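You operate a simulated robot arm through the tools that you are given. There is no shell and no other tool. Be economical: measure what you need, move in short steps, check, and stop when the job is done.

You run a simulated two-armed robot. Do the job below in one go: nothing can be reset, and whatever is moved stays where it is left.

## Task
Hold the green pump on the top of the wooden bench steady with one hand and flip the switch of the green pump the other way with the other.

The check looks at the end state, three seconds after you hand in, the way a careful person would. Anything else that was tipped, shoved, dropped, spilled or broken makes it a failure.

## Robot
Two 7-joint arms with two-finger parallel grippers on one trunk, on a base that drives. Base frame: it is fixed to the floor where the robot stands at the start and does not move with it; the origin is under the middle of the robot, x ahead of it, y to its left, z up; the surface under the hand at the start is at about z = 0.76. Units: m, rad, N and s.
The left shoulder is at the start at [0.073, 0.182, 1.086], the right one opposite. With the tool pointing down near the work surface each hand reaches from about 0.28 to 0.74 m from the robot's upright axis, wherever it stands, measured 20 degrees to its own side. Places, roughly: switch of the green pump [0.5, 0.1, 0.8]. Payload 3.91 kg a hand.
The TCP of each hand is the grasp point between the finger pads, 0.03 m short of the fingertips. In the tool frame z runs along the fingers and y along their closing line. The gripper opens to 0.11 m. The fingers are 0.02 m wide and 0.01 m thick; the gripper's body (0.048 by 0.112 m) begins 0.055 m behind the TCP.
Orientation is told as [roll, pitch, yaw] about the base's x, y, z axes, in that order, counted from this pose: with the fingers straight down and closing along the base's y, the tool's x points along the base's -x, its y along +y and its z along -z.

## Interface
- The arms move only by the tool drive_tool. It takes "left_steps", "right_steps" or both (then of equal length, played together; a hand with none holds still); each is a list of rows, each a list of 7 numbers: the shift along the base's x, y, z in m, then the turn, a rotation vector about the base's x, y, z in rad, then the opening in per cent of the stroke, from 0 (shut) to 100 (fully open). In form: [[dx, dy, dz, rx, ry, rz, gripper], ...]. A call has 1 to 8 rows; each row shifts and turns the commanded pose from where the row before left it. A row lasts 0.2 s, in which the tool goes at most 0.05 m and 0.15 rad; a call with a longer step from one row to the next is refused whole, and so is a gripper value outside its range. Where a pose cannot be reached the arm comes as near as it can. A force on the tool above 40 N (or 10 N above the force at the start of the call, whichever is more), or a blocked arm, ends the call early, and 0.2 s more pass. The fingers move at their own pace (about 0.072 m/s each) and stop on an object; they squeeze with about 29 N. The grip force told is the motor's: it shows also when the fingers shut on nothing. Time passes only in rows, and 0.2 s behind the last, so rows that do not move let the fingers close. The reply holds the time, the measured pose of the TCP, the force on the tool along the base axes, the opening and the grip force, in the units named above and with some noise, with the torque about the TCP (base axes, N m) and any sound that the robot's microphone picked up.
- Cameras (640 x 400 px; columns grow to the right, rows downward): "scene" is now at [0.2026, 0.0196, 1.2657]; the picture's right is [0.26, -0.97, 0.00], its down [-0.68, -0.18, -0.71] and it looks along [0.69, 0.18, -0.70] (base axes); focal length 247 px, centre (320, 200). "left" rides on the left gripper at [0.072, -0.017, -0.103] in its tool frame; the picture's right is [0.23, 0.97, 0.00], its down [-0.76, 0.18, -0.62] and it looks along [-0.61, 0.14, 0.78] (tool axes); focal length 222 px, centre (320, 200). "right" rides on the right gripper at [0.073, 0.017, -0.103] in its tool frame; the picture's right is [-0.23, 0.97, 0.00], its down [-0.76, -0.18, -0.62] and it looks along [-0.61, -0.14, 0.78] (tool axes); focal length 222 px, centre (320, 200). There is no depth. A picture from a camera that has moved, and an enlarged one, comes with that camera's place and axes in the base frame and with its lens. The place of the scene camera against the robot may be out by one fixed shift of up to 0.012 m in any direction.
- grab_frame(camera): a new picture of that camera. It takes no simulated time.
- raise_lower(by): slides the trunk up (or, below 0, down) by that many m; the arms and the scene camera ride with it, the base frame stays. It gives what a move gives, with no picture.
- steer(legs): drives the robot by 1 to 6 legs, each [ahead, left, turn to the left] in m, m and rad, along the robot's own axes; the way and the turn of a leg run together, so that a leg with both is an arc; at most 1.5 m and 3.142 rad a leg. The arms and the cameras ride along, it lands a little off, and it stops where it bumps. It gives what a move gives.
- head_to(pan, tilt): turns the head with the scene camera to pan (to the left, within 1.396 rad either way) and tilt (down, from -0.506 to 1.204), counted from straight ahead of the robot. It gives what a move gives.
- inspect(camera, box): a new picture of the part [left, top, right, bottom] of that camera's present view, enlarged. It takes no simulated time.
- finish_job(): hands the job in; it is judged then, once.

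Work in short steps. Places have to be worked out from the pictures, the camera data and where the tool is seen: move nearer, look again, correct. Check each grasp and each placing, and mend what went wrong. You have 120 turns and 92 pictures in all, those below and enlarged ones among them. Open the grippers and draw the arms clear of the work before you hand the job in, unless the task says otherwise; then end with one line.

The tools are called after "Request:" by a JSON object that holds its "name" and its "arguments". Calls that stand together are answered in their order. drive_tool: Moves the arms, as the interface text tells. Its arguments: {"type":"object","properties":{"left_steps":{"type":"array","items":{"type":"array","items":{"type":"number"}}},"right_steps":{"type":"array","items":{"type":"array","items":{"type":"number"}}}},"required":[]} The other tools are called the same way: raise_lower (by) slides the trunk up or down; steer (legs) drives the base; head_to (pan, tilt) turns the head that bears the scene camera; grab_frame (camera) takes a picture; inspect (camera, box) takes an enlarged picture of a part of a camera's view; finish_job () hands the job in.

At the start:

```text
time: 0.0
left_eef_pos: [0.3244, 0.1686, 1.0944]
left_tcp_rot: [0.0, -0.001, -0.001]
left_contact_force: [0.3, 0.3, -0.1]
left_torque: [0.01, -0.01, -0.01]
left_gripper_width: 0.11
left_finger_force: 0.0
right_eef_pos: [0.4185, -0.1057, 1.0837]
right_tcp_rot: [0.0, -0.001, -0.001]
right_contact_force: [-1.3, 0.4, -0.4]
right_torque: [-0.02, 0.03, 0.01]
right_gripper_width: 0.1102
right_finger_force: 0.0
trunk travel left (down, up): [-0.35, 0.164]
robot x, y, heading: [-0.0011, -0.0011, -0.008]
head pan, tilt: [0.258, 0.778]
```

scene: 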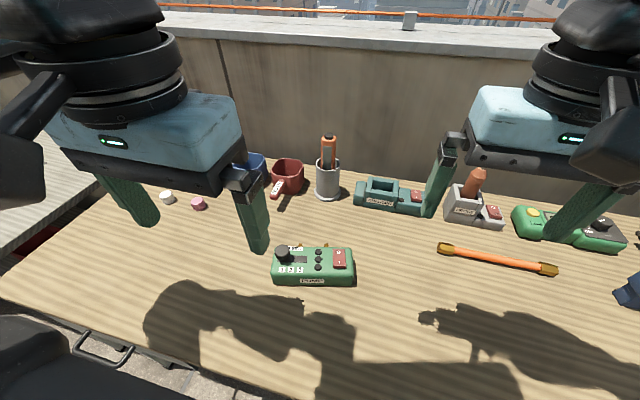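
right: 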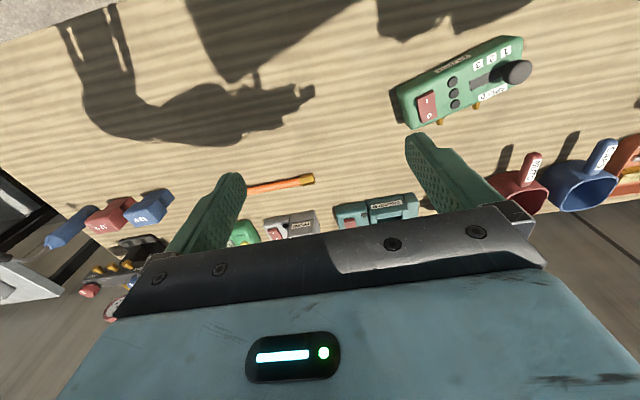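
left: 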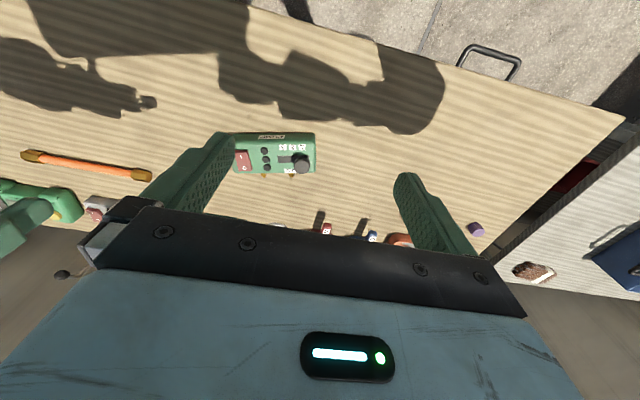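

I see a green box with a red rocker near pixel (340,258); other devices also have red switches. I enlarge to read the labels and the rocker state.

Request:
{"name": "inspect", "arguments": {"camera": "scene", "box": [260, 230, 370, 299]}}

Request:
{"name": "inspect", "arguments": {"camera": "scene", "box": [340, 150, 640, 300]}}

Request:
{"name": "inspect", "arguments": {"camera": "right", "box": [380, 20, 560, 140]}}

```text
5.80 times, centred on (315, 264) of scene
camera zoom: at [0.2026, 0.0196, 1.2657], right [0.26, -0.97, 0.0], down [-0.68, -0.18, -0.71], along [0.69, 0.18, -0.7], focal length 1430 px, centre (349, -174)
```

zoom: 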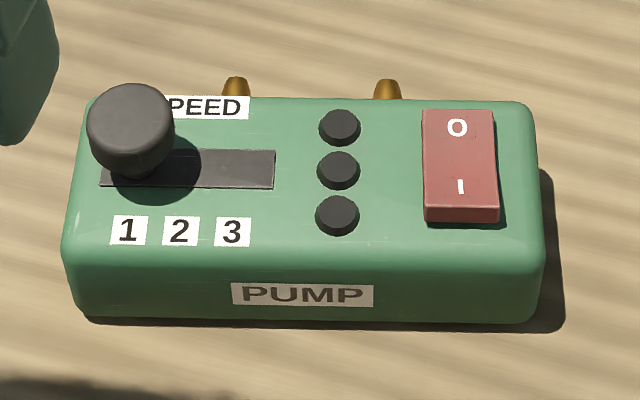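

```text
2.13 times, centred on (490, 225) of scene
camera zoom: at [0.2026, 0.0196, 1.2657], right [0.26, -0.97, 0.0], down [-0.68, -0.18, -0.71], along [0.69, 0.18, -0.7], focal length 526 px, centre (-43, 147)
```

zoom: 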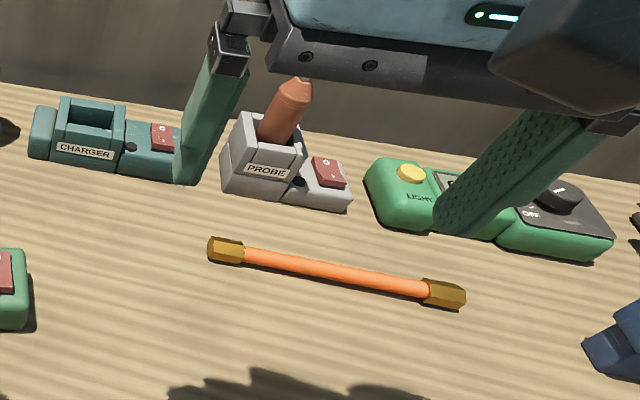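

```text
3.33 times, centred on (470, 80) of right
camera zoom: at [0.3472, -0.0908, 1.1871], right [0.23, 0.97, 0.0], down [0.76, -0.18, 0.62], along [0.61, -0.14, -0.78], focal length 740 px, centre (-180, 600)
```

zoom: 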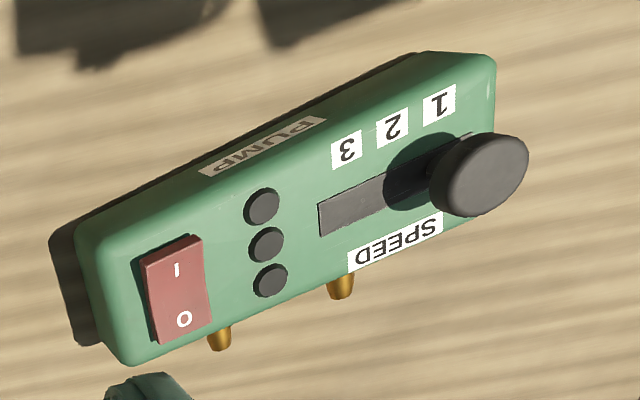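

The box is the PUMP. The rocker's "O" end (far side) is down and its "I" end (near the robot) stands up, so I must press the I end, at about [0.48, 0.055, 0.81]. The box is yawed about 0.24 rad. First I bring the left hand over the box's left end, turned to close across its depth.

Request:
{"name": "drive_tool", "arguments": {"left_steps": [[0.0175, 0, -0.018, 0, 0, -0.148, 100], [0.0175, 0, -0.018, 0, 0, -0.148, 100], [0.0175, 0, -0.018, 0, 0, -0.148, 100], [0.0175, 0, -0.018, 0, 0, -0.148, 100], [0.0175, 0, -0.018, 0, 0, -0.148, 100], [0.0175, 0, -0.018, 0, 0, -0.148, 100], [0.0175, 0, -0.018, 0, 0, -0.148, 100], [0.0175, -0.004, -0.018, 0, 0, -0.148, 100]]}}

Request:
{"name": "drive_tool", "arguments": {"left_steps": [[0, 0, 0, 0, 0, -0.14, 100], [0, 0, 0, 0, 0, 0, 100]]}}

Request:
{"name": "grab_frame", "arguments": {"camera": "left"}}

Request:
{"name": "grab_frame", "arguments": {"camera": "scene"}}

Request:
{"name": "grab_frame", "arguments": {"camera": "right"}}

```text
time: 1.8
left_eef_pos: [0.4652, 0.1648, 0.9493]
left_tcp_rot: [0.001, 0.0, -1.185]
left_contact_force: [0.5, 0.8, 0.1]
left_torque: [0.04, 0.0, 0.0]
left_gripper_width: 0.1101
left_finger_force: 0.0
right_eef_pos: [0.4206, -0.1069, 1.0826]
right_tcp_rot: [0.0, 0.0, 0.0]
right_contact_force: [0.0, 0.0, 0.1]
right_torque: [0.01, 0.0, 0.0]
right_gripper_width: 0.1102
right_finger_force: 0.0
trunk travel left (down, up): [-0.35, 0.164]
robot x, y, heading: [-0.005, 0.001, -0.002]
head pan, tilt: [0.258, 0.778]
```

```text
time: 2.4
left_eef_pos: [0.4646, 0.1643, 0.9499]
left_tcp_rot: [0.001, -0.001, -1.326]
left_contact_force: [0.0, 0.4, 0.1]
left_torque: [0.02, 0.0, 0.04]
left_gripper_width: 0.1099
left_finger_force: 0.0
right_eef_pos: [0.4186, -0.1065, 1.0837]
right_tcp_rot: [0.0, 0.002, -0.001]
right_contact_force: [-0.5, 0.7, 0.6]
right_torque: [-0.01, 0.04, -0.03]
right_gripper_width: 0.1099
right_finger_force: 0.2
trunk travel left (down, up): [-0.35, 0.164]
robot x, y, heading: [0.003, -0.0015, -0.001]
head pan, tilt: [0.258, 0.778]
```

```text
85 pictures are left
camera left: at [0.4302, 0.2297, 1.053], right [0.89, 0.46, 0.0], down [0.36, -0.7, 0.62], along [0.28, -0.55, -0.78], focal length 222 px, centre (320, 200)
```

left: 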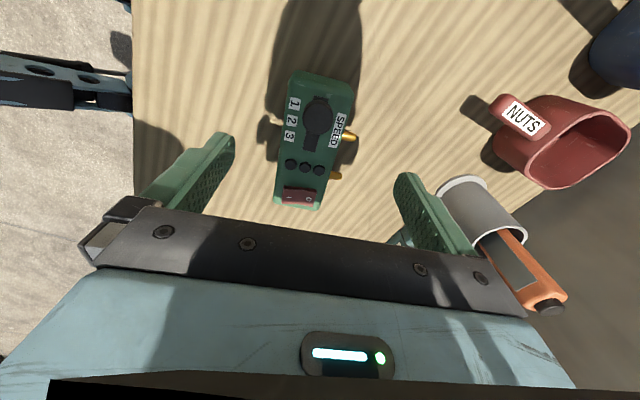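

```text
84 pictures are left
camera scene: at [0.2025, 0.0196, 1.2657], right [0.26, -0.97, 0.0], down [-0.68, -0.18, -0.71], along [0.69, 0.18, -0.7], focal length 247 px, centre (320, 200)
```

scene: 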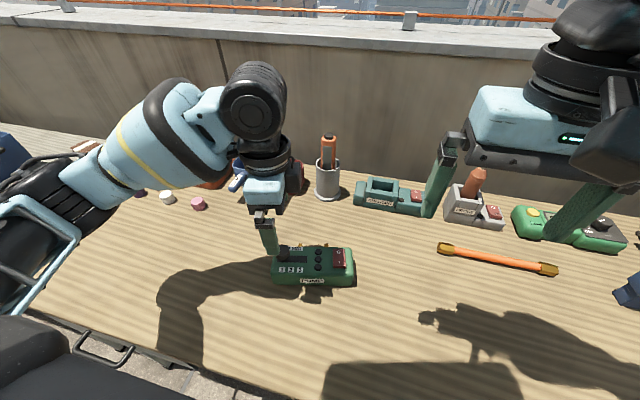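

```text
83 pictures are left
camera right: at [0.3471, -0.0908, 1.1872], right [0.23, 0.97, 0.0], down [0.76, -0.18, 0.62], along [0.61, -0.14, -0.78], focal length 222 px, centre (320, 200)
```

right: 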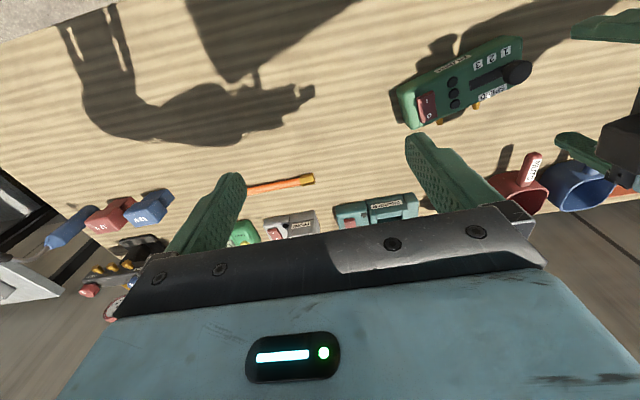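

The left hand hovers near the box's left end. I enlarge the left view to place the box precisely.

Request:
{"name": "inspect", "arguments": {"camera": "left", "box": [240, 60, 400, 220]}}

```text
2.50 times, centred on (320, 140) of left
camera zoom: at [0.4302, 0.2297, 1.053], right [0.89, 0.46, 0.0], down [0.36, -0.7, 0.62], along [0.28, -0.55, -0.78], focal length 555 px, centre (320, 350)
```

zoom: 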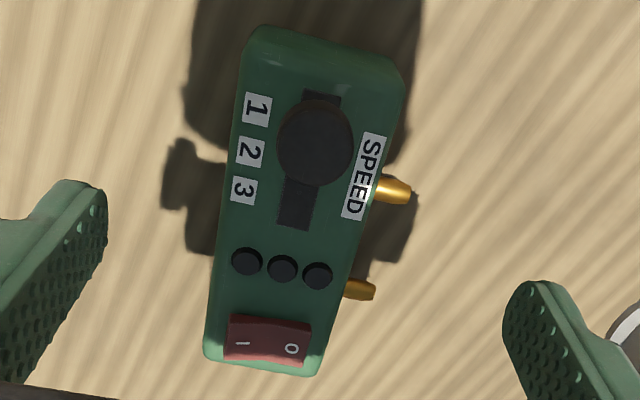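

From this view the box's ends are at about [0.453, 0.192] and [0.494, 0.031] (yaw 0.25), with the fitting 0.056 m from the left end, so a grasp 0.03 m from the left end clears it. I shift about 4 mm and descend, tips stopping about 1.5 cm over the bench.

Request:
{"name": "drive_tool", "arguments": {"left_steps": [[-0.0043, -0.001, 0, 0, 0, 0, 100], [0, 0, -0.035, 0, 0, 0, 100], [0, 0, -0.035, 0, 0, 0, 100], [0, 0, -0.035, 0, 0, 0, 100], [0, 0, 0, 0, 0, 0, 100]]}}

Request:
{"name": "grab_frame", "arguments": {"camera": "left"}}

Request:
{"name": "inspect", "arguments": {"camera": "scene", "box": [220, 190, 380, 300]}}

```text
time: 3.6
left_eef_pos: [0.4603, 0.1627, 0.8432]
left_tcp_rot: [-0.001, -0.001, -1.325]
left_contact_force: [-0.8, -0.3, 0.1]
left_torque: [0.0, 0.01, 0.02]
left_gripper_width: 0.11
left_finger_force: 0.2
right_eef_pos: [0.4178, -0.1068, 1.0832]
right_tcp_rot: [0.001, 0.001, -0.001]
right_contact_force: [0.2, 0.4, 0.6]
right_torque: [0.0, 0.01, -0.01]
right_gripper_width: 0.1102
right_finger_force: 0.1
trunk travel left (down, up): [-0.35, 0.164]
robot x, y, heading: [0.0007, -0.0046, -0.006]
head pan, tilt: [0.258, 0.778]
```

```text
81 pictures are left
camera left: at [0.4257, 0.2295, 0.9476], right [0.89, 0.46, 0.0], down [0.36, -0.7, 0.62], along [0.29, -0.55, -0.78], focal length 222 px, centre (320, 200)
```

left: 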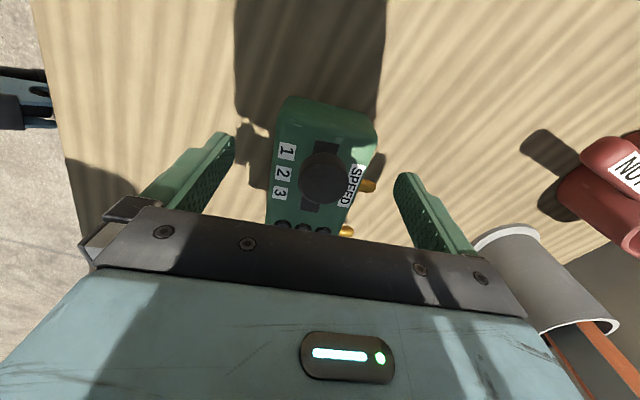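

```text
3.64 times, centred on (300, 245) of scene
camera zoom: at [0.2025, 0.0194, 1.2657], right [0.26, -0.97, 0.0], down [-0.68, -0.18, -0.71], along [0.69, 0.18, -0.7], focal length 897 px, centre (393, 36)
```

zoom: 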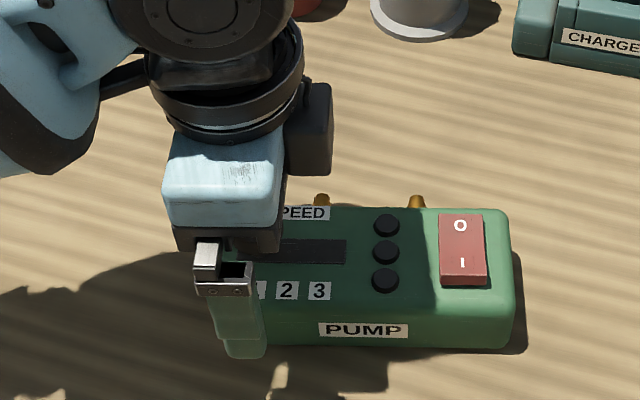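

The fingers straddle the box with even clearance front and back. I lower a further 3.8 cm, watching the force.

Request:
{"name": "drive_tool", "arguments": {"left_steps": [[0, 0, -0.013, 0, 0, 0, 100], [0, 0, -0.013, 0, 0, 0, 100], [0, 0, -0.012, 0, 0, 0, 100], [0, 0, 0, 0, 0, 0, 100]]}}

Request:
{"name": "grab_frame", "arguments": {"camera": "left"}}

Request:
{"name": "inspect", "arguments": {"camera": "scene", "box": [220, 190, 380, 300]}}

```text
time: 4.6
left_eef_pos: [0.4606, 0.1634, 0.8064]
left_tcp_rot: [-0.001, 0.001, -1.324]
left_contact_force: [0.5, -0.2, 0.2]
left_torque: [-0.02, -0.05, -0.01]
left_gripper_width: 0.1098
left_finger_force: 0.0
right_eef_pos: [0.4183, -0.1062, 1.084]
right_tcp_rot: [0.001, -0.001, -0.003]
right_contact_force: [-0.1, -0.2, -0.4]
right_torque: [0.0, 0.01, 0.0]
right_gripper_width: 0.1099
right_finger_force: 0.2
trunk travel left (down, up): [-0.35, 0.164]
robot x, y, heading: [-0.0037, -0.0027, 0.001]
head pan, tilt: [0.258, 0.778]
```

```text
79 pictures are left
camera left: at [0.426, 0.2288, 0.9102], right [0.89, 0.46, 0.0], down [0.36, -0.69, 0.62], along [0.29, -0.55, -0.78], focal length 222 px, centre (320, 200)
```

left: 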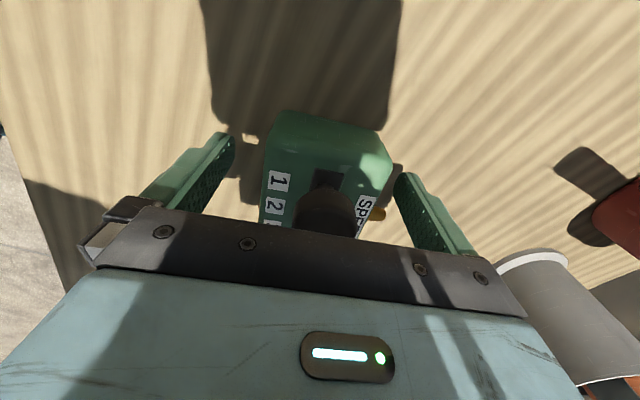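

```text
3.64 times, centred on (300, 245) of scene
camera zoom: at [0.2025, 0.0195, 1.2657], right [0.26, -0.97, 0.0], down [-0.68, -0.18, -0.71], along [0.69, 0.18, -0.7], focal length 897 px, centre (393, 36)
```

zoom: 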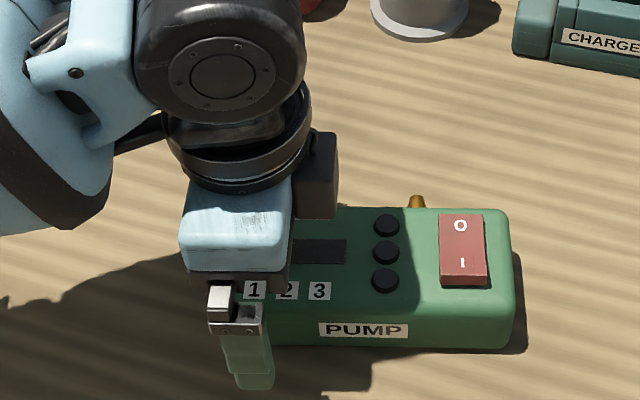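

Contact-free at depth. I move 2 mm further ahead to centre on the box, then close in two stages.

Request:
{"name": "drive_tool", "arguments": {"left_steps": [[0.002, 0, 0, 0, 0, 0, 100], [0, 0, 0, 0, 0, 0, 66], [0, 0, 0, 0, 0, 0, 66], [0, 0, 0, 0, 0, 0, 66]]}}

Request:
{"name": "grab_frame", "arguments": {"camera": "left"}}

```text
time: 5.6
left_eef_pos: [0.4626, 0.1631, 0.807]
left_tcp_rot: [0.001, 0.0, -1.325]
left_contact_force: [0.5, 0.1, 0.6]
left_torque: [0.03, -0.04, -0.03]
left_gripper_width: 0.0728
left_finger_force: 0.1
right_eef_pos: [0.4188, -0.1063, 1.0843]
right_tcp_rot: [0.001, -0.001, -0.002]
right_contact_force: [-0.2, 0.8, 0.0]
right_torque: [0.02, -0.01, 0.04]
right_gripper_width: 0.1103
right_finger_force: 0.1
trunk travel left (down, up): [-0.35, 0.164]
robot x, y, heading: [0.0015, 0.0012, -0.003]
head pan, tilt: [0.258, 0.778]
```

```text
77 pictures are left
camera left: at [0.4278, 0.2288, 0.9105], right [0.89, 0.46, 0.0], down [0.36, -0.7, 0.62], along [0.29, -0.55, -0.78], focal length 222 px, centre (320, 200)
```

left: 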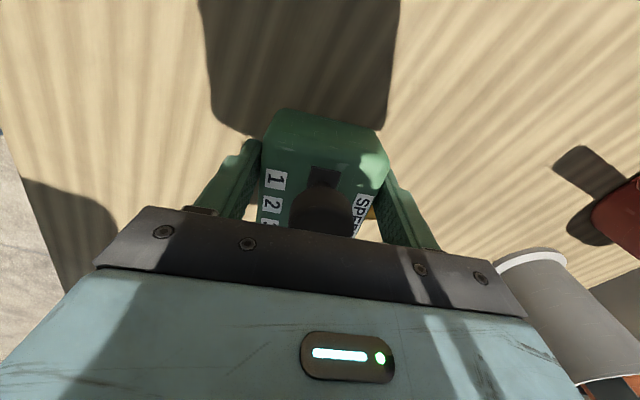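

Both fingers sit close to the faces. I close fully to clamp the box.

Request:
{"name": "drive_tool", "arguments": {"left_steps": [[0, 0, 0, 0, 0, 0, 0], [0, 0, 0, 0, 0, 0, 0], [0, 0, 0, 0, 0, 0, 0]]}}

Request:
{"name": "inspect", "arguments": {"camera": "scene", "box": [220, 190, 380, 300]}}

```text
time: 6.4
left_eef_pos: [0.4626, 0.1627, 0.8079]
left_tcp_rot: [0.0, 0.0, -1.326]
left_contact_force: [-0.2, -0.1, -0.4]
left_torque: [-0.02, 0.1, -0.19]
left_gripper_width: 0.0698
left_finger_force: 28.7
right_eef_pos: [0.418, -0.1059, 1.084]
right_tcp_rot: [0.002, 0.0, -0.001]
right_contact_force: [-0.1, -0.1, 0.0]
right_torque: [-0.04, -0.02, 0.01]
right_gripper_width: 0.1102
right_finger_force: 0.0
trunk travel left (down, up): [-0.35, 0.164]
robot x, y, heading: [-0.0007, -0.0014, 0.002]
head pan, tilt: [0.258, 0.778]
```

```text
3.64 times, centred on (300, 245) of scene
camera zoom: at [0.2025, 0.0196, 1.2657], right [0.26, -0.97, 0.0], down [-0.68, -0.18, -0.71], along [0.69, 0.18, -0.7], focal length 897 px, centre (393, 36)
```

zoom: 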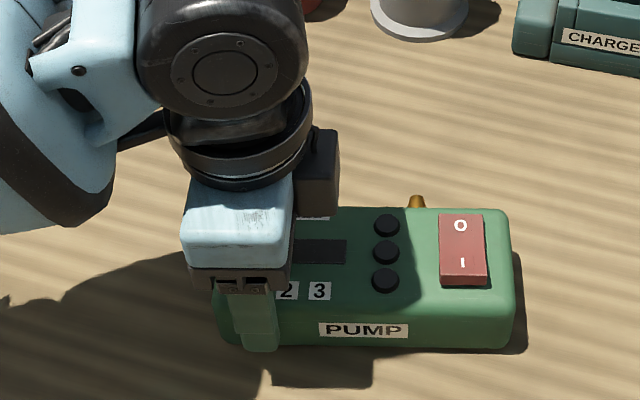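

The box is clamped (0.070 m wide, 28.7 N) and did not shift. Now I shut the right hand, tilt it 0.6 rad so its wrist leans away from the left hand, and bring it above the I end at about [0.480, 0.055].

Request:
{"name": "drive_tool", "arguments": {"right_steps": [[0.0, 0.0, 0, 0.15, 0, 0, 0], [0.0, 0.0, 0, 0.15, 0, 0, 0], [0.01, 0.025, -0.03, 0.15, 0, 0, 0], [0.01, 0.025, -0.03, 0.15, 0, 0, 0], [0.01, 0.025, -0.03, 0, 0, 0, 0], [0.011, 0.026, -0.03, 0, 0, 0, 0], [0.011, 0.026, -0.032, 0, 0, 0, 0], [0.0105, 0.026, -0.032, 0, 0, 0, 0]], "left_steps": [[0, 0, 0, 0, 0, 0, 0], [0, 0, 0, 0, 0, 0, 0], [0, 0, 0, 0, 0, 0, 0], [0, 0, 0, 0, 0, 0, 0], [0, 0, 0, 0, 0, 0, 0], [0, 0, 0, 0, 0, 0, 0], [0, 0, 0, 0, 0, 0, 0], [0, 0, 0, 0, 0, 0, 0]]}}

Request:
{"name": "grab_frame", "arguments": {"camera": "scene"}}

Request:
{"name": "grab_frame", "arguments": {"camera": "right"}}

```text
time: 8.2
left_eef_pos: [0.4619, 0.1629, 0.8075]
left_tcp_rot: [0.0, 0.0, -1.324]
left_contact_force: [-0.2, -0.2, -0.3]
left_torque: [-0.24, -0.07, -0.1]
left_gripper_width: 0.0699
left_finger_force: 28.8
right_eef_pos: [0.4813, 0.0474, 0.9011]
right_tcp_rot: [0.6, -0.001, -0.003]
right_contact_force: [-0.3, -0.4, -0.7]
right_torque: [0.01, -0.02, 0.01]
right_gripper_width: 0.0003
right_finger_force: 29.1
trunk travel left (down, up): [-0.35, 0.164]
robot x, y, heading: [-0.0007, 0.0005, 0.0]
head pan, tilt: [0.258, 0.778]
```

```text
75 pictures are left
camera scene: at [0.2026, 0.0197, 1.2656], right [0.26, -0.97, 0.0], down [-0.68, -0.18, -0.71], along [0.69, 0.18, -0.7], focal length 247 px, centre (320, 200)
```

scene: 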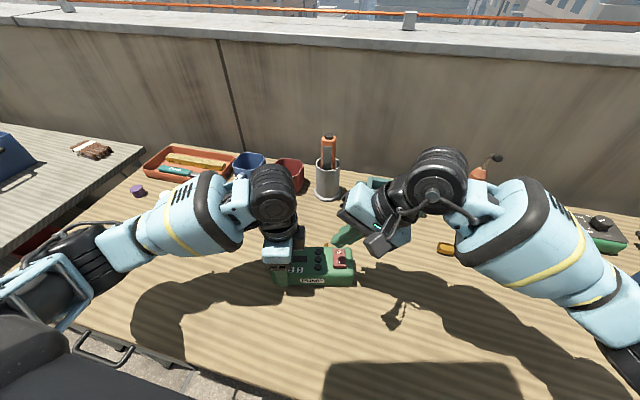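

```text
74 pictures are left
camera right: at [0.4103, 0.0009, 0.995], right [0.23, 0.8, 0.55], down [0.76, -0.5, 0.41], along [0.61, 0.32, -0.73], focal length 222 px, centre (320, 200)
```

right: 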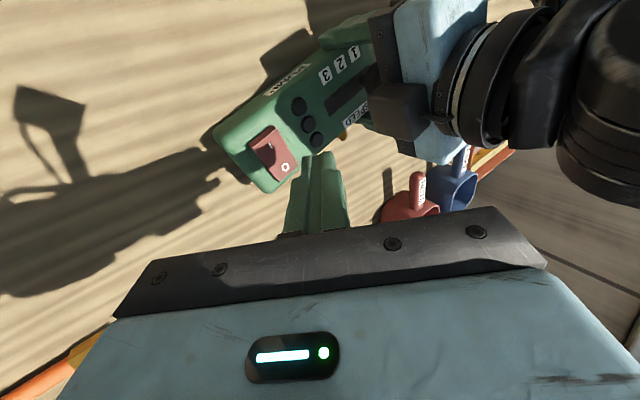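

The right hand is above the switch, clear of the left one. I enlarge the right view to fix the I end's place.

Request:
{"name": "inspect", "arguments": {"camera": "right", "box": [200, 80, 360, 200]}}

Request:
{"name": "inspect", "arguments": {"camera": "scene", "box": [290, 210, 400, 290]}}

```text
3.33 times, centred on (280, 140) of right
camera zoom: at [0.4103, 0.0009, 0.995], right [0.23, 0.8, 0.55], down [0.76, -0.5, 0.41], along [0.61, 0.32, -0.73], focal length 740 px, centre (453, 400)
```

zoom: 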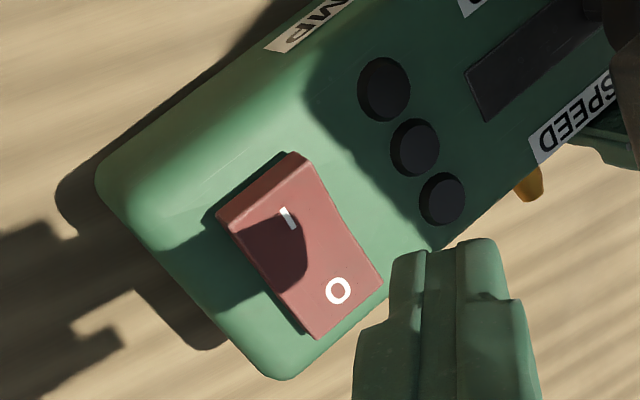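

```text
5.00 times, centred on (345, 250) of scene
camera zoom: at [0.2026, 0.0197, 1.2656], right [0.26, -0.97, 0.0], down [-0.68, -0.18, -0.71], along [0.69, 0.18, -0.7], focal length 1233 px, centre (195, -50)
```

zoom: 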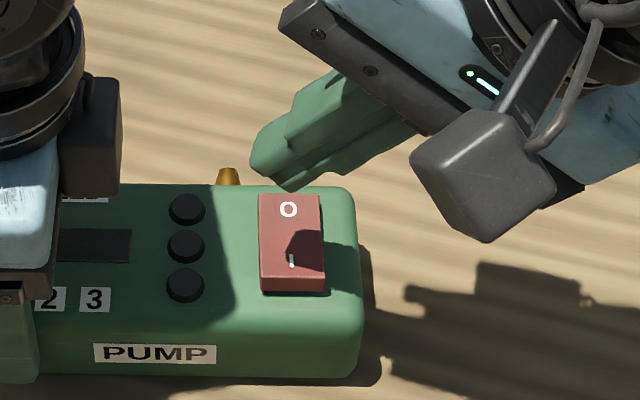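

Both cameras put the I edge at about [0.474, 0.048, 0.815] and the O end at [0.514, 0.061]. I aim the finger corner at [0.480, 0.050] and lower to just above the rocker.

Request:
{"name": "drive_tool", "arguments": {"right_steps": [[-0.0015, -0.0065, 0, 0, 0, 0, 0], [0, 0, -0.02, 0, 0, 0, 0], [0, 0, -0.02, 0, 0, 0, 0], [0, 0, -0.008, 0, 0, 0, 0], [0, 0, 0, 0, 0, 0, 0]]}}

Request:
{"name": "inspect", "arguments": {"camera": "scene", "box": [290, 210, 400, 290]}}

Request:
{"name": "inspect", "arguments": {"camera": "right", "box": [200, 80, 360, 200]}}

```text
time: 9.4
left_eef_pos: [0.4624, 0.1638, 0.8075]
left_tcp_rot: [0.0, 0.001, -1.326]
left_contact_force: [0.9, -2.0, 0.3]
left_torque: [-0.18, -0.03, -0.06]
left_gripper_width: 0.0699
left_finger_force: 29.2
right_eef_pos: [0.4802, 0.0403, 0.852]
right_tcp_rot: [0.599, 0.001, 0.0]
right_contact_force: [-0.8, 0.4, 0.8]
right_torque: [-0.03, 0.02, 0.0]
right_gripper_width: 0.0
right_finger_force: 29.0
trunk travel left (down, up): [-0.35, 0.164]
robot x, y, heading: [0.002, 0.0011, -0.002]
head pan, tilt: [0.258, 0.778]
```

```text
5.00 times, centred on (345, 250) of scene
camera zoom: at [0.2024, 0.0195, 1.2657], right [0.26, -0.97, 0.0], down [-0.68, -0.18, -0.71], along [0.69, 0.18, -0.7], focal length 1233 px, centre (195, -50)
```

zoom: 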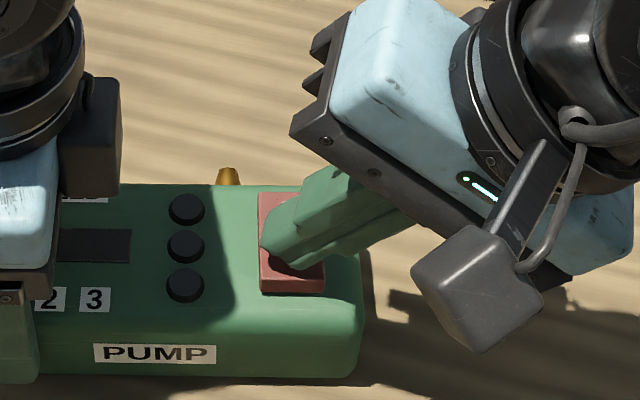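

```text
3.33 times, centred on (280, 140) of right
camera zoom: at [0.4082, -0.0058, 0.9467], right [0.23, 0.8, 0.55], down [0.76, -0.5, 0.41], along [0.61, 0.33, -0.73], focal length 740 px, centre (453, 400)
```

zoom: 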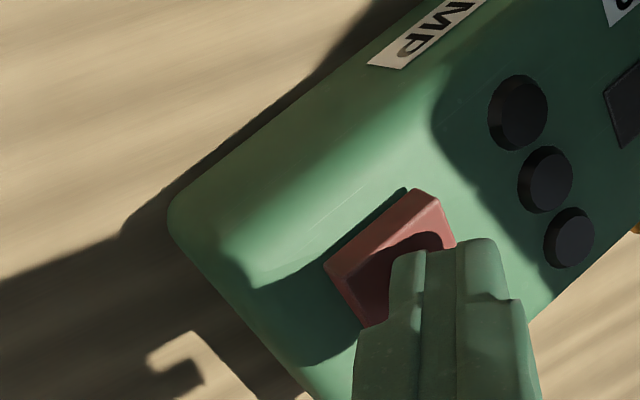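

The tip hovers a few mm over the I half. I press down in small steps, watching the force.

Request:
{"name": "drive_tool", "arguments": {"right_steps": [[0, 0, -0.003, 0, 0, 0, 0], [0, 0, -0.003, 0, 0, 0, 0], [0, 0, -0.003, 0, 0, 0, 0], [0, 0, 0, 0, 0, 0, 0]]}}

Request:
{"name": "inspect", "arguments": {"camera": "right", "box": [200, 80, 360, 200]}}

```text
time: 10.3
left_eef_pos: [0.4615, 0.1629, 0.8069]
left_tcp_rot: [0.001, 0.002, -1.32]
left_contact_force: [-0.8, 2.3, 3.4]
left_torque: [-0.35, 0.0, -0.05]
left_gripper_width: 0.0697
left_finger_force: 29.4
right_eef_pos: [0.4802, 0.0401, 0.8488]
right_tcp_rot: [0.613, -0.007, 0.0]
right_contact_force: [-3.1, -3.8, 8.9]
right_torque: [-0.06, 0.01, -0.02]
right_gripper_width: 0.0
right_finger_force: 29.4
trunk travel left (down, up): [-0.35, 0.164]
robot x, y, heading: [0.0014, -0.0001, 0.002]
head pan, tilt: [0.258, 0.778]
stopped in row 4 (right hand): the force on the tool passed its limit at 41 N (the readings are from after the stop); the commanded pose is now the measured one
```

```text
3.33 times, centred on (280, 140) of right
camera zoom: at [0.4076, -0.0058, 0.9435], right [0.22, 0.8, 0.56], down [0.76, -0.5, 0.41], along [0.61, 0.33, -0.72], focal length 740 px, centre (453, 400)
```

zoom: 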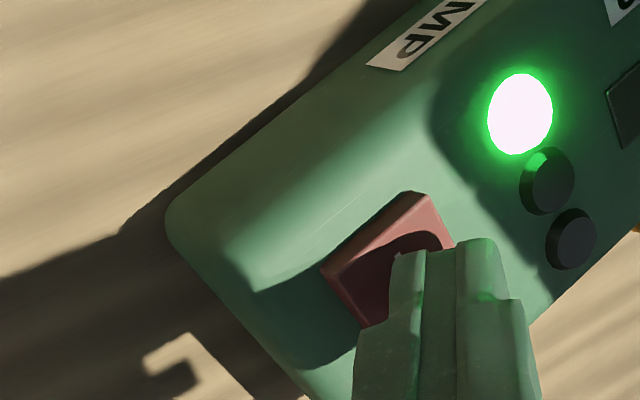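

A green lamp has come on. I lift the finger and see whether the rocker stays flipped.

Request:
{"name": "drive_tool", "arguments": {"right_steps": [[0, 0, 0.02, 0, 0, 0, 0], [0, -0.01, 0.03, 0, 0, 0, 0], [0, -0.04, 0.02, 0, 0, 0, 0], [0, -0.04, 0.02, 0, 0, 0, 0], [0, 0, 0, 0, 0, 0, 0]]}}

Request:
{"name": "inspect", "arguments": {"camera": "scene", "box": [260, 230, 370, 299]}}

Request:
{"name": "inspect", "arguments": {"camera": "right", "box": [200, 60, 400, 200]}}

```text
time: 11.5
left_eef_pos: [0.4625, 0.1632, 0.8072]
left_tcp_rot: [0.003, 0.003, -1.322]
left_contact_force: [-3.3, 1.6, 13.3]
left_torque: [0.31, 0.36, -0.13]
left_gripper_width: 0.0698
left_finger_force: 29.1
right_eef_pos: [0.4804, -0.0498, 0.9382]
right_tcp_rot: [0.609, -0.006, 0.001]
right_contact_force: [0.4, 0.0, 0.4]
right_torque: [0.01, 0.0, 0.01]
right_gripper_width: 0.0001
right_finger_force: 28.0
trunk travel left (down, up): [-0.35, 0.164]
robot x, y, heading: [-0.0036, -0.0002, -0.002]
head pan, tilt: [0.258, 0.778]
```

```text
5.80 times, centred on (315, 264) of scene
camera zoom: at [0.2014, 0.0191, 1.2659], right [0.26, -0.97, 0.0], down [-0.68, -0.18, -0.71], along [0.69, 0.18, -0.7], focal length 1430 px, centre (349, -174)
```

zoom: 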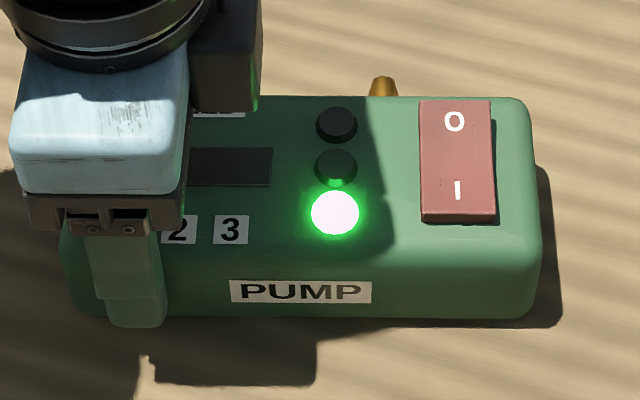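

```text
2.86 times, centred on (300, 130) of right
camera zoom: at [0.4078, -0.0967, 1.0328], right [0.22, 0.8, 0.56], down [0.76, -0.5, 0.41], along [0.61, 0.33, -0.72], focal length 635 px, centre (377, 400)
```

zoom: 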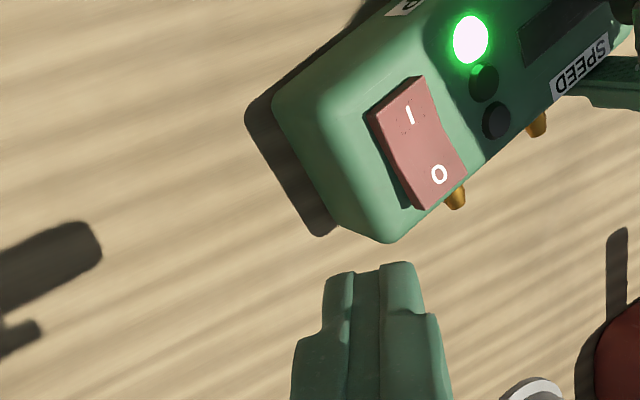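

The rocker is flipped (I end down, O end up) and the lamp is on. I release the left hand, lift it straight up, and draw both arms clear.

Request:
{"name": "drive_tool", "arguments": {"left_steps": [[0, 0, 0, 0, 0, 0, 75], [0, 0, 0, 0, 0, 0, 100], [0, 0, 0, 0, 0, 0, 100], [0, 0, 0, 0, 0, 0, 100]]}}

Request:
{"name": "drive_tool", "arguments": {"left_steps": [[0, 0, 0.02, 0, 0, 0, 100], [0, 0, 0.03, 0, 0, 0, 100], [0, 0, 0.04, 0, 0, 0, 100], [0, 0, 0.04, 0, 0, 0, 100], [-0.02, 0.03, 0.03, 0, 0, 0, 100], [-0.02, 0.03, 0.03, 0, 0, 0, 100], [-0.02, 0.03, 0.02, 0, 0, 0, 100], [0, 0, 0, 0, 0, 0, 100]], "right_steps": [[0, -0.01, 0.03, 0, 0, 0, 0], [0, -0.01, 0.03, 0, 0, 0, 0], [0, -0.01, 0.03, 0, 0, 0, 50], [0, -0.01, 0.03, 0, 0, 0, 100], [-0.02, -0.01, 0.01, 0, 0, 0, 100], [-0.02, -0.01, 0, 0, 0, 0, 100], [0, 0, 0, 0, 0, 0, 100], [0, 0, 0, 0, 0, 0, 100]]}}

Request:
{"name": "grab_frame", "arguments": {"camera": "scene"}}

Request:
{"name": "inspect", "arguments": {"camera": "scene", "box": [260, 230, 370, 299]}}

```text
time: 12.5
left_eef_pos: [0.4635, 0.1633, 0.8051]
left_tcp_rot: [0.001, 0.003, -1.321]
left_contact_force: [0.1, 0.4, 0.0]
left_torque: [0.0, -0.03, -0.01]
left_gripper_width: 0.1097
left_finger_force: 0.0
right_eef_pos: [0.4814, -0.0491, 0.9384]
right_tcp_rot: [0.608, -0.007, -0.002]
right_contact_force: [0.3, -0.3, -0.4]
right_torque: [-0.01, 0.0, 0.01]
right_gripper_width: 0.0
right_finger_force: 29.3
trunk travel left (down, up): [-0.35, 0.164]
robot x, y, heading: [-0.0023, 0.0026, -0.001]
head pan, tilt: [0.258, 0.778]
```

```text
time: 14.3
left_eef_pos: [0.404, 0.2528, 1.0151]
left_tcp_rot: [0.0, 0.003, -1.322]
left_contact_force: [0.3, 0.0, -0.1]
left_torque: [0.02, 0.02, -0.03]
left_gripper_width: 0.1102
left_finger_force: 0.1
right_eef_pos: [0.442, -0.1098, 1.0687]
right_tcp_rot: [0.611, -0.005, -0.001]
right_contact_force: [-0.6, 0.1, -0.2]
right_torque: [0.02, -0.01, 0.01]
right_gripper_width: 0.1099
right_finger_force: 0.1
trunk travel left (down, up): [-0.35, 0.164]
robot x, y, heading: [0.0, 0.0031, -0.002]
head pan, tilt: [0.258, 0.778]
```

```text
66 pictures are left
camera scene: at [0.203, 0.0187, 1.2656], right [0.26, -0.97, 0.0], down [-0.68, -0.18, -0.71], along [0.69, 0.18, -0.7], focal length 247 px, centre (320, 200)
```

scene: 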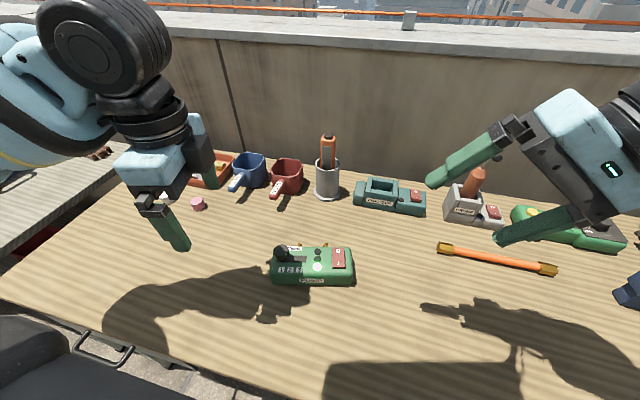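

```text
5.80 times, centred on (315, 264) of scene
camera zoom: at [0.203, 0.0187, 1.2656], right [0.26, -0.97, 0.0], down [-0.68, -0.18, -0.71], along [0.69, 0.18, -0.7], focal length 1430 px, centre (349, -174)
```

zoom: 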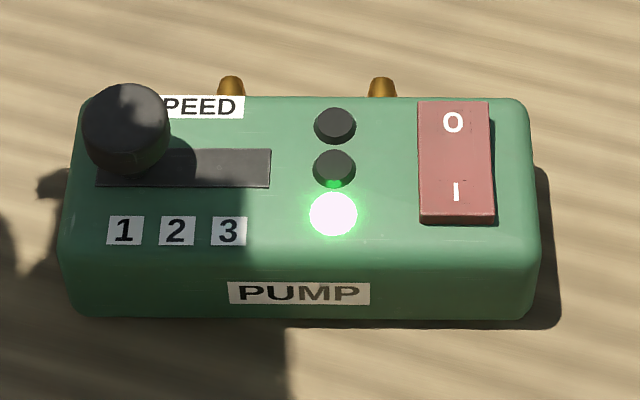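

The pump stands where it was, the switch is at I with its lamp lit, the knob still points at 1, and nothing else moved. I hand in.

Request:
{"name": "finish_job", "arguments": {}}

```text
The job is handed in.
```

I held the green pump steady with the left hand and flipped its switch from O to I with the right; its lamp is on, both grippers are open and the arms are clear.
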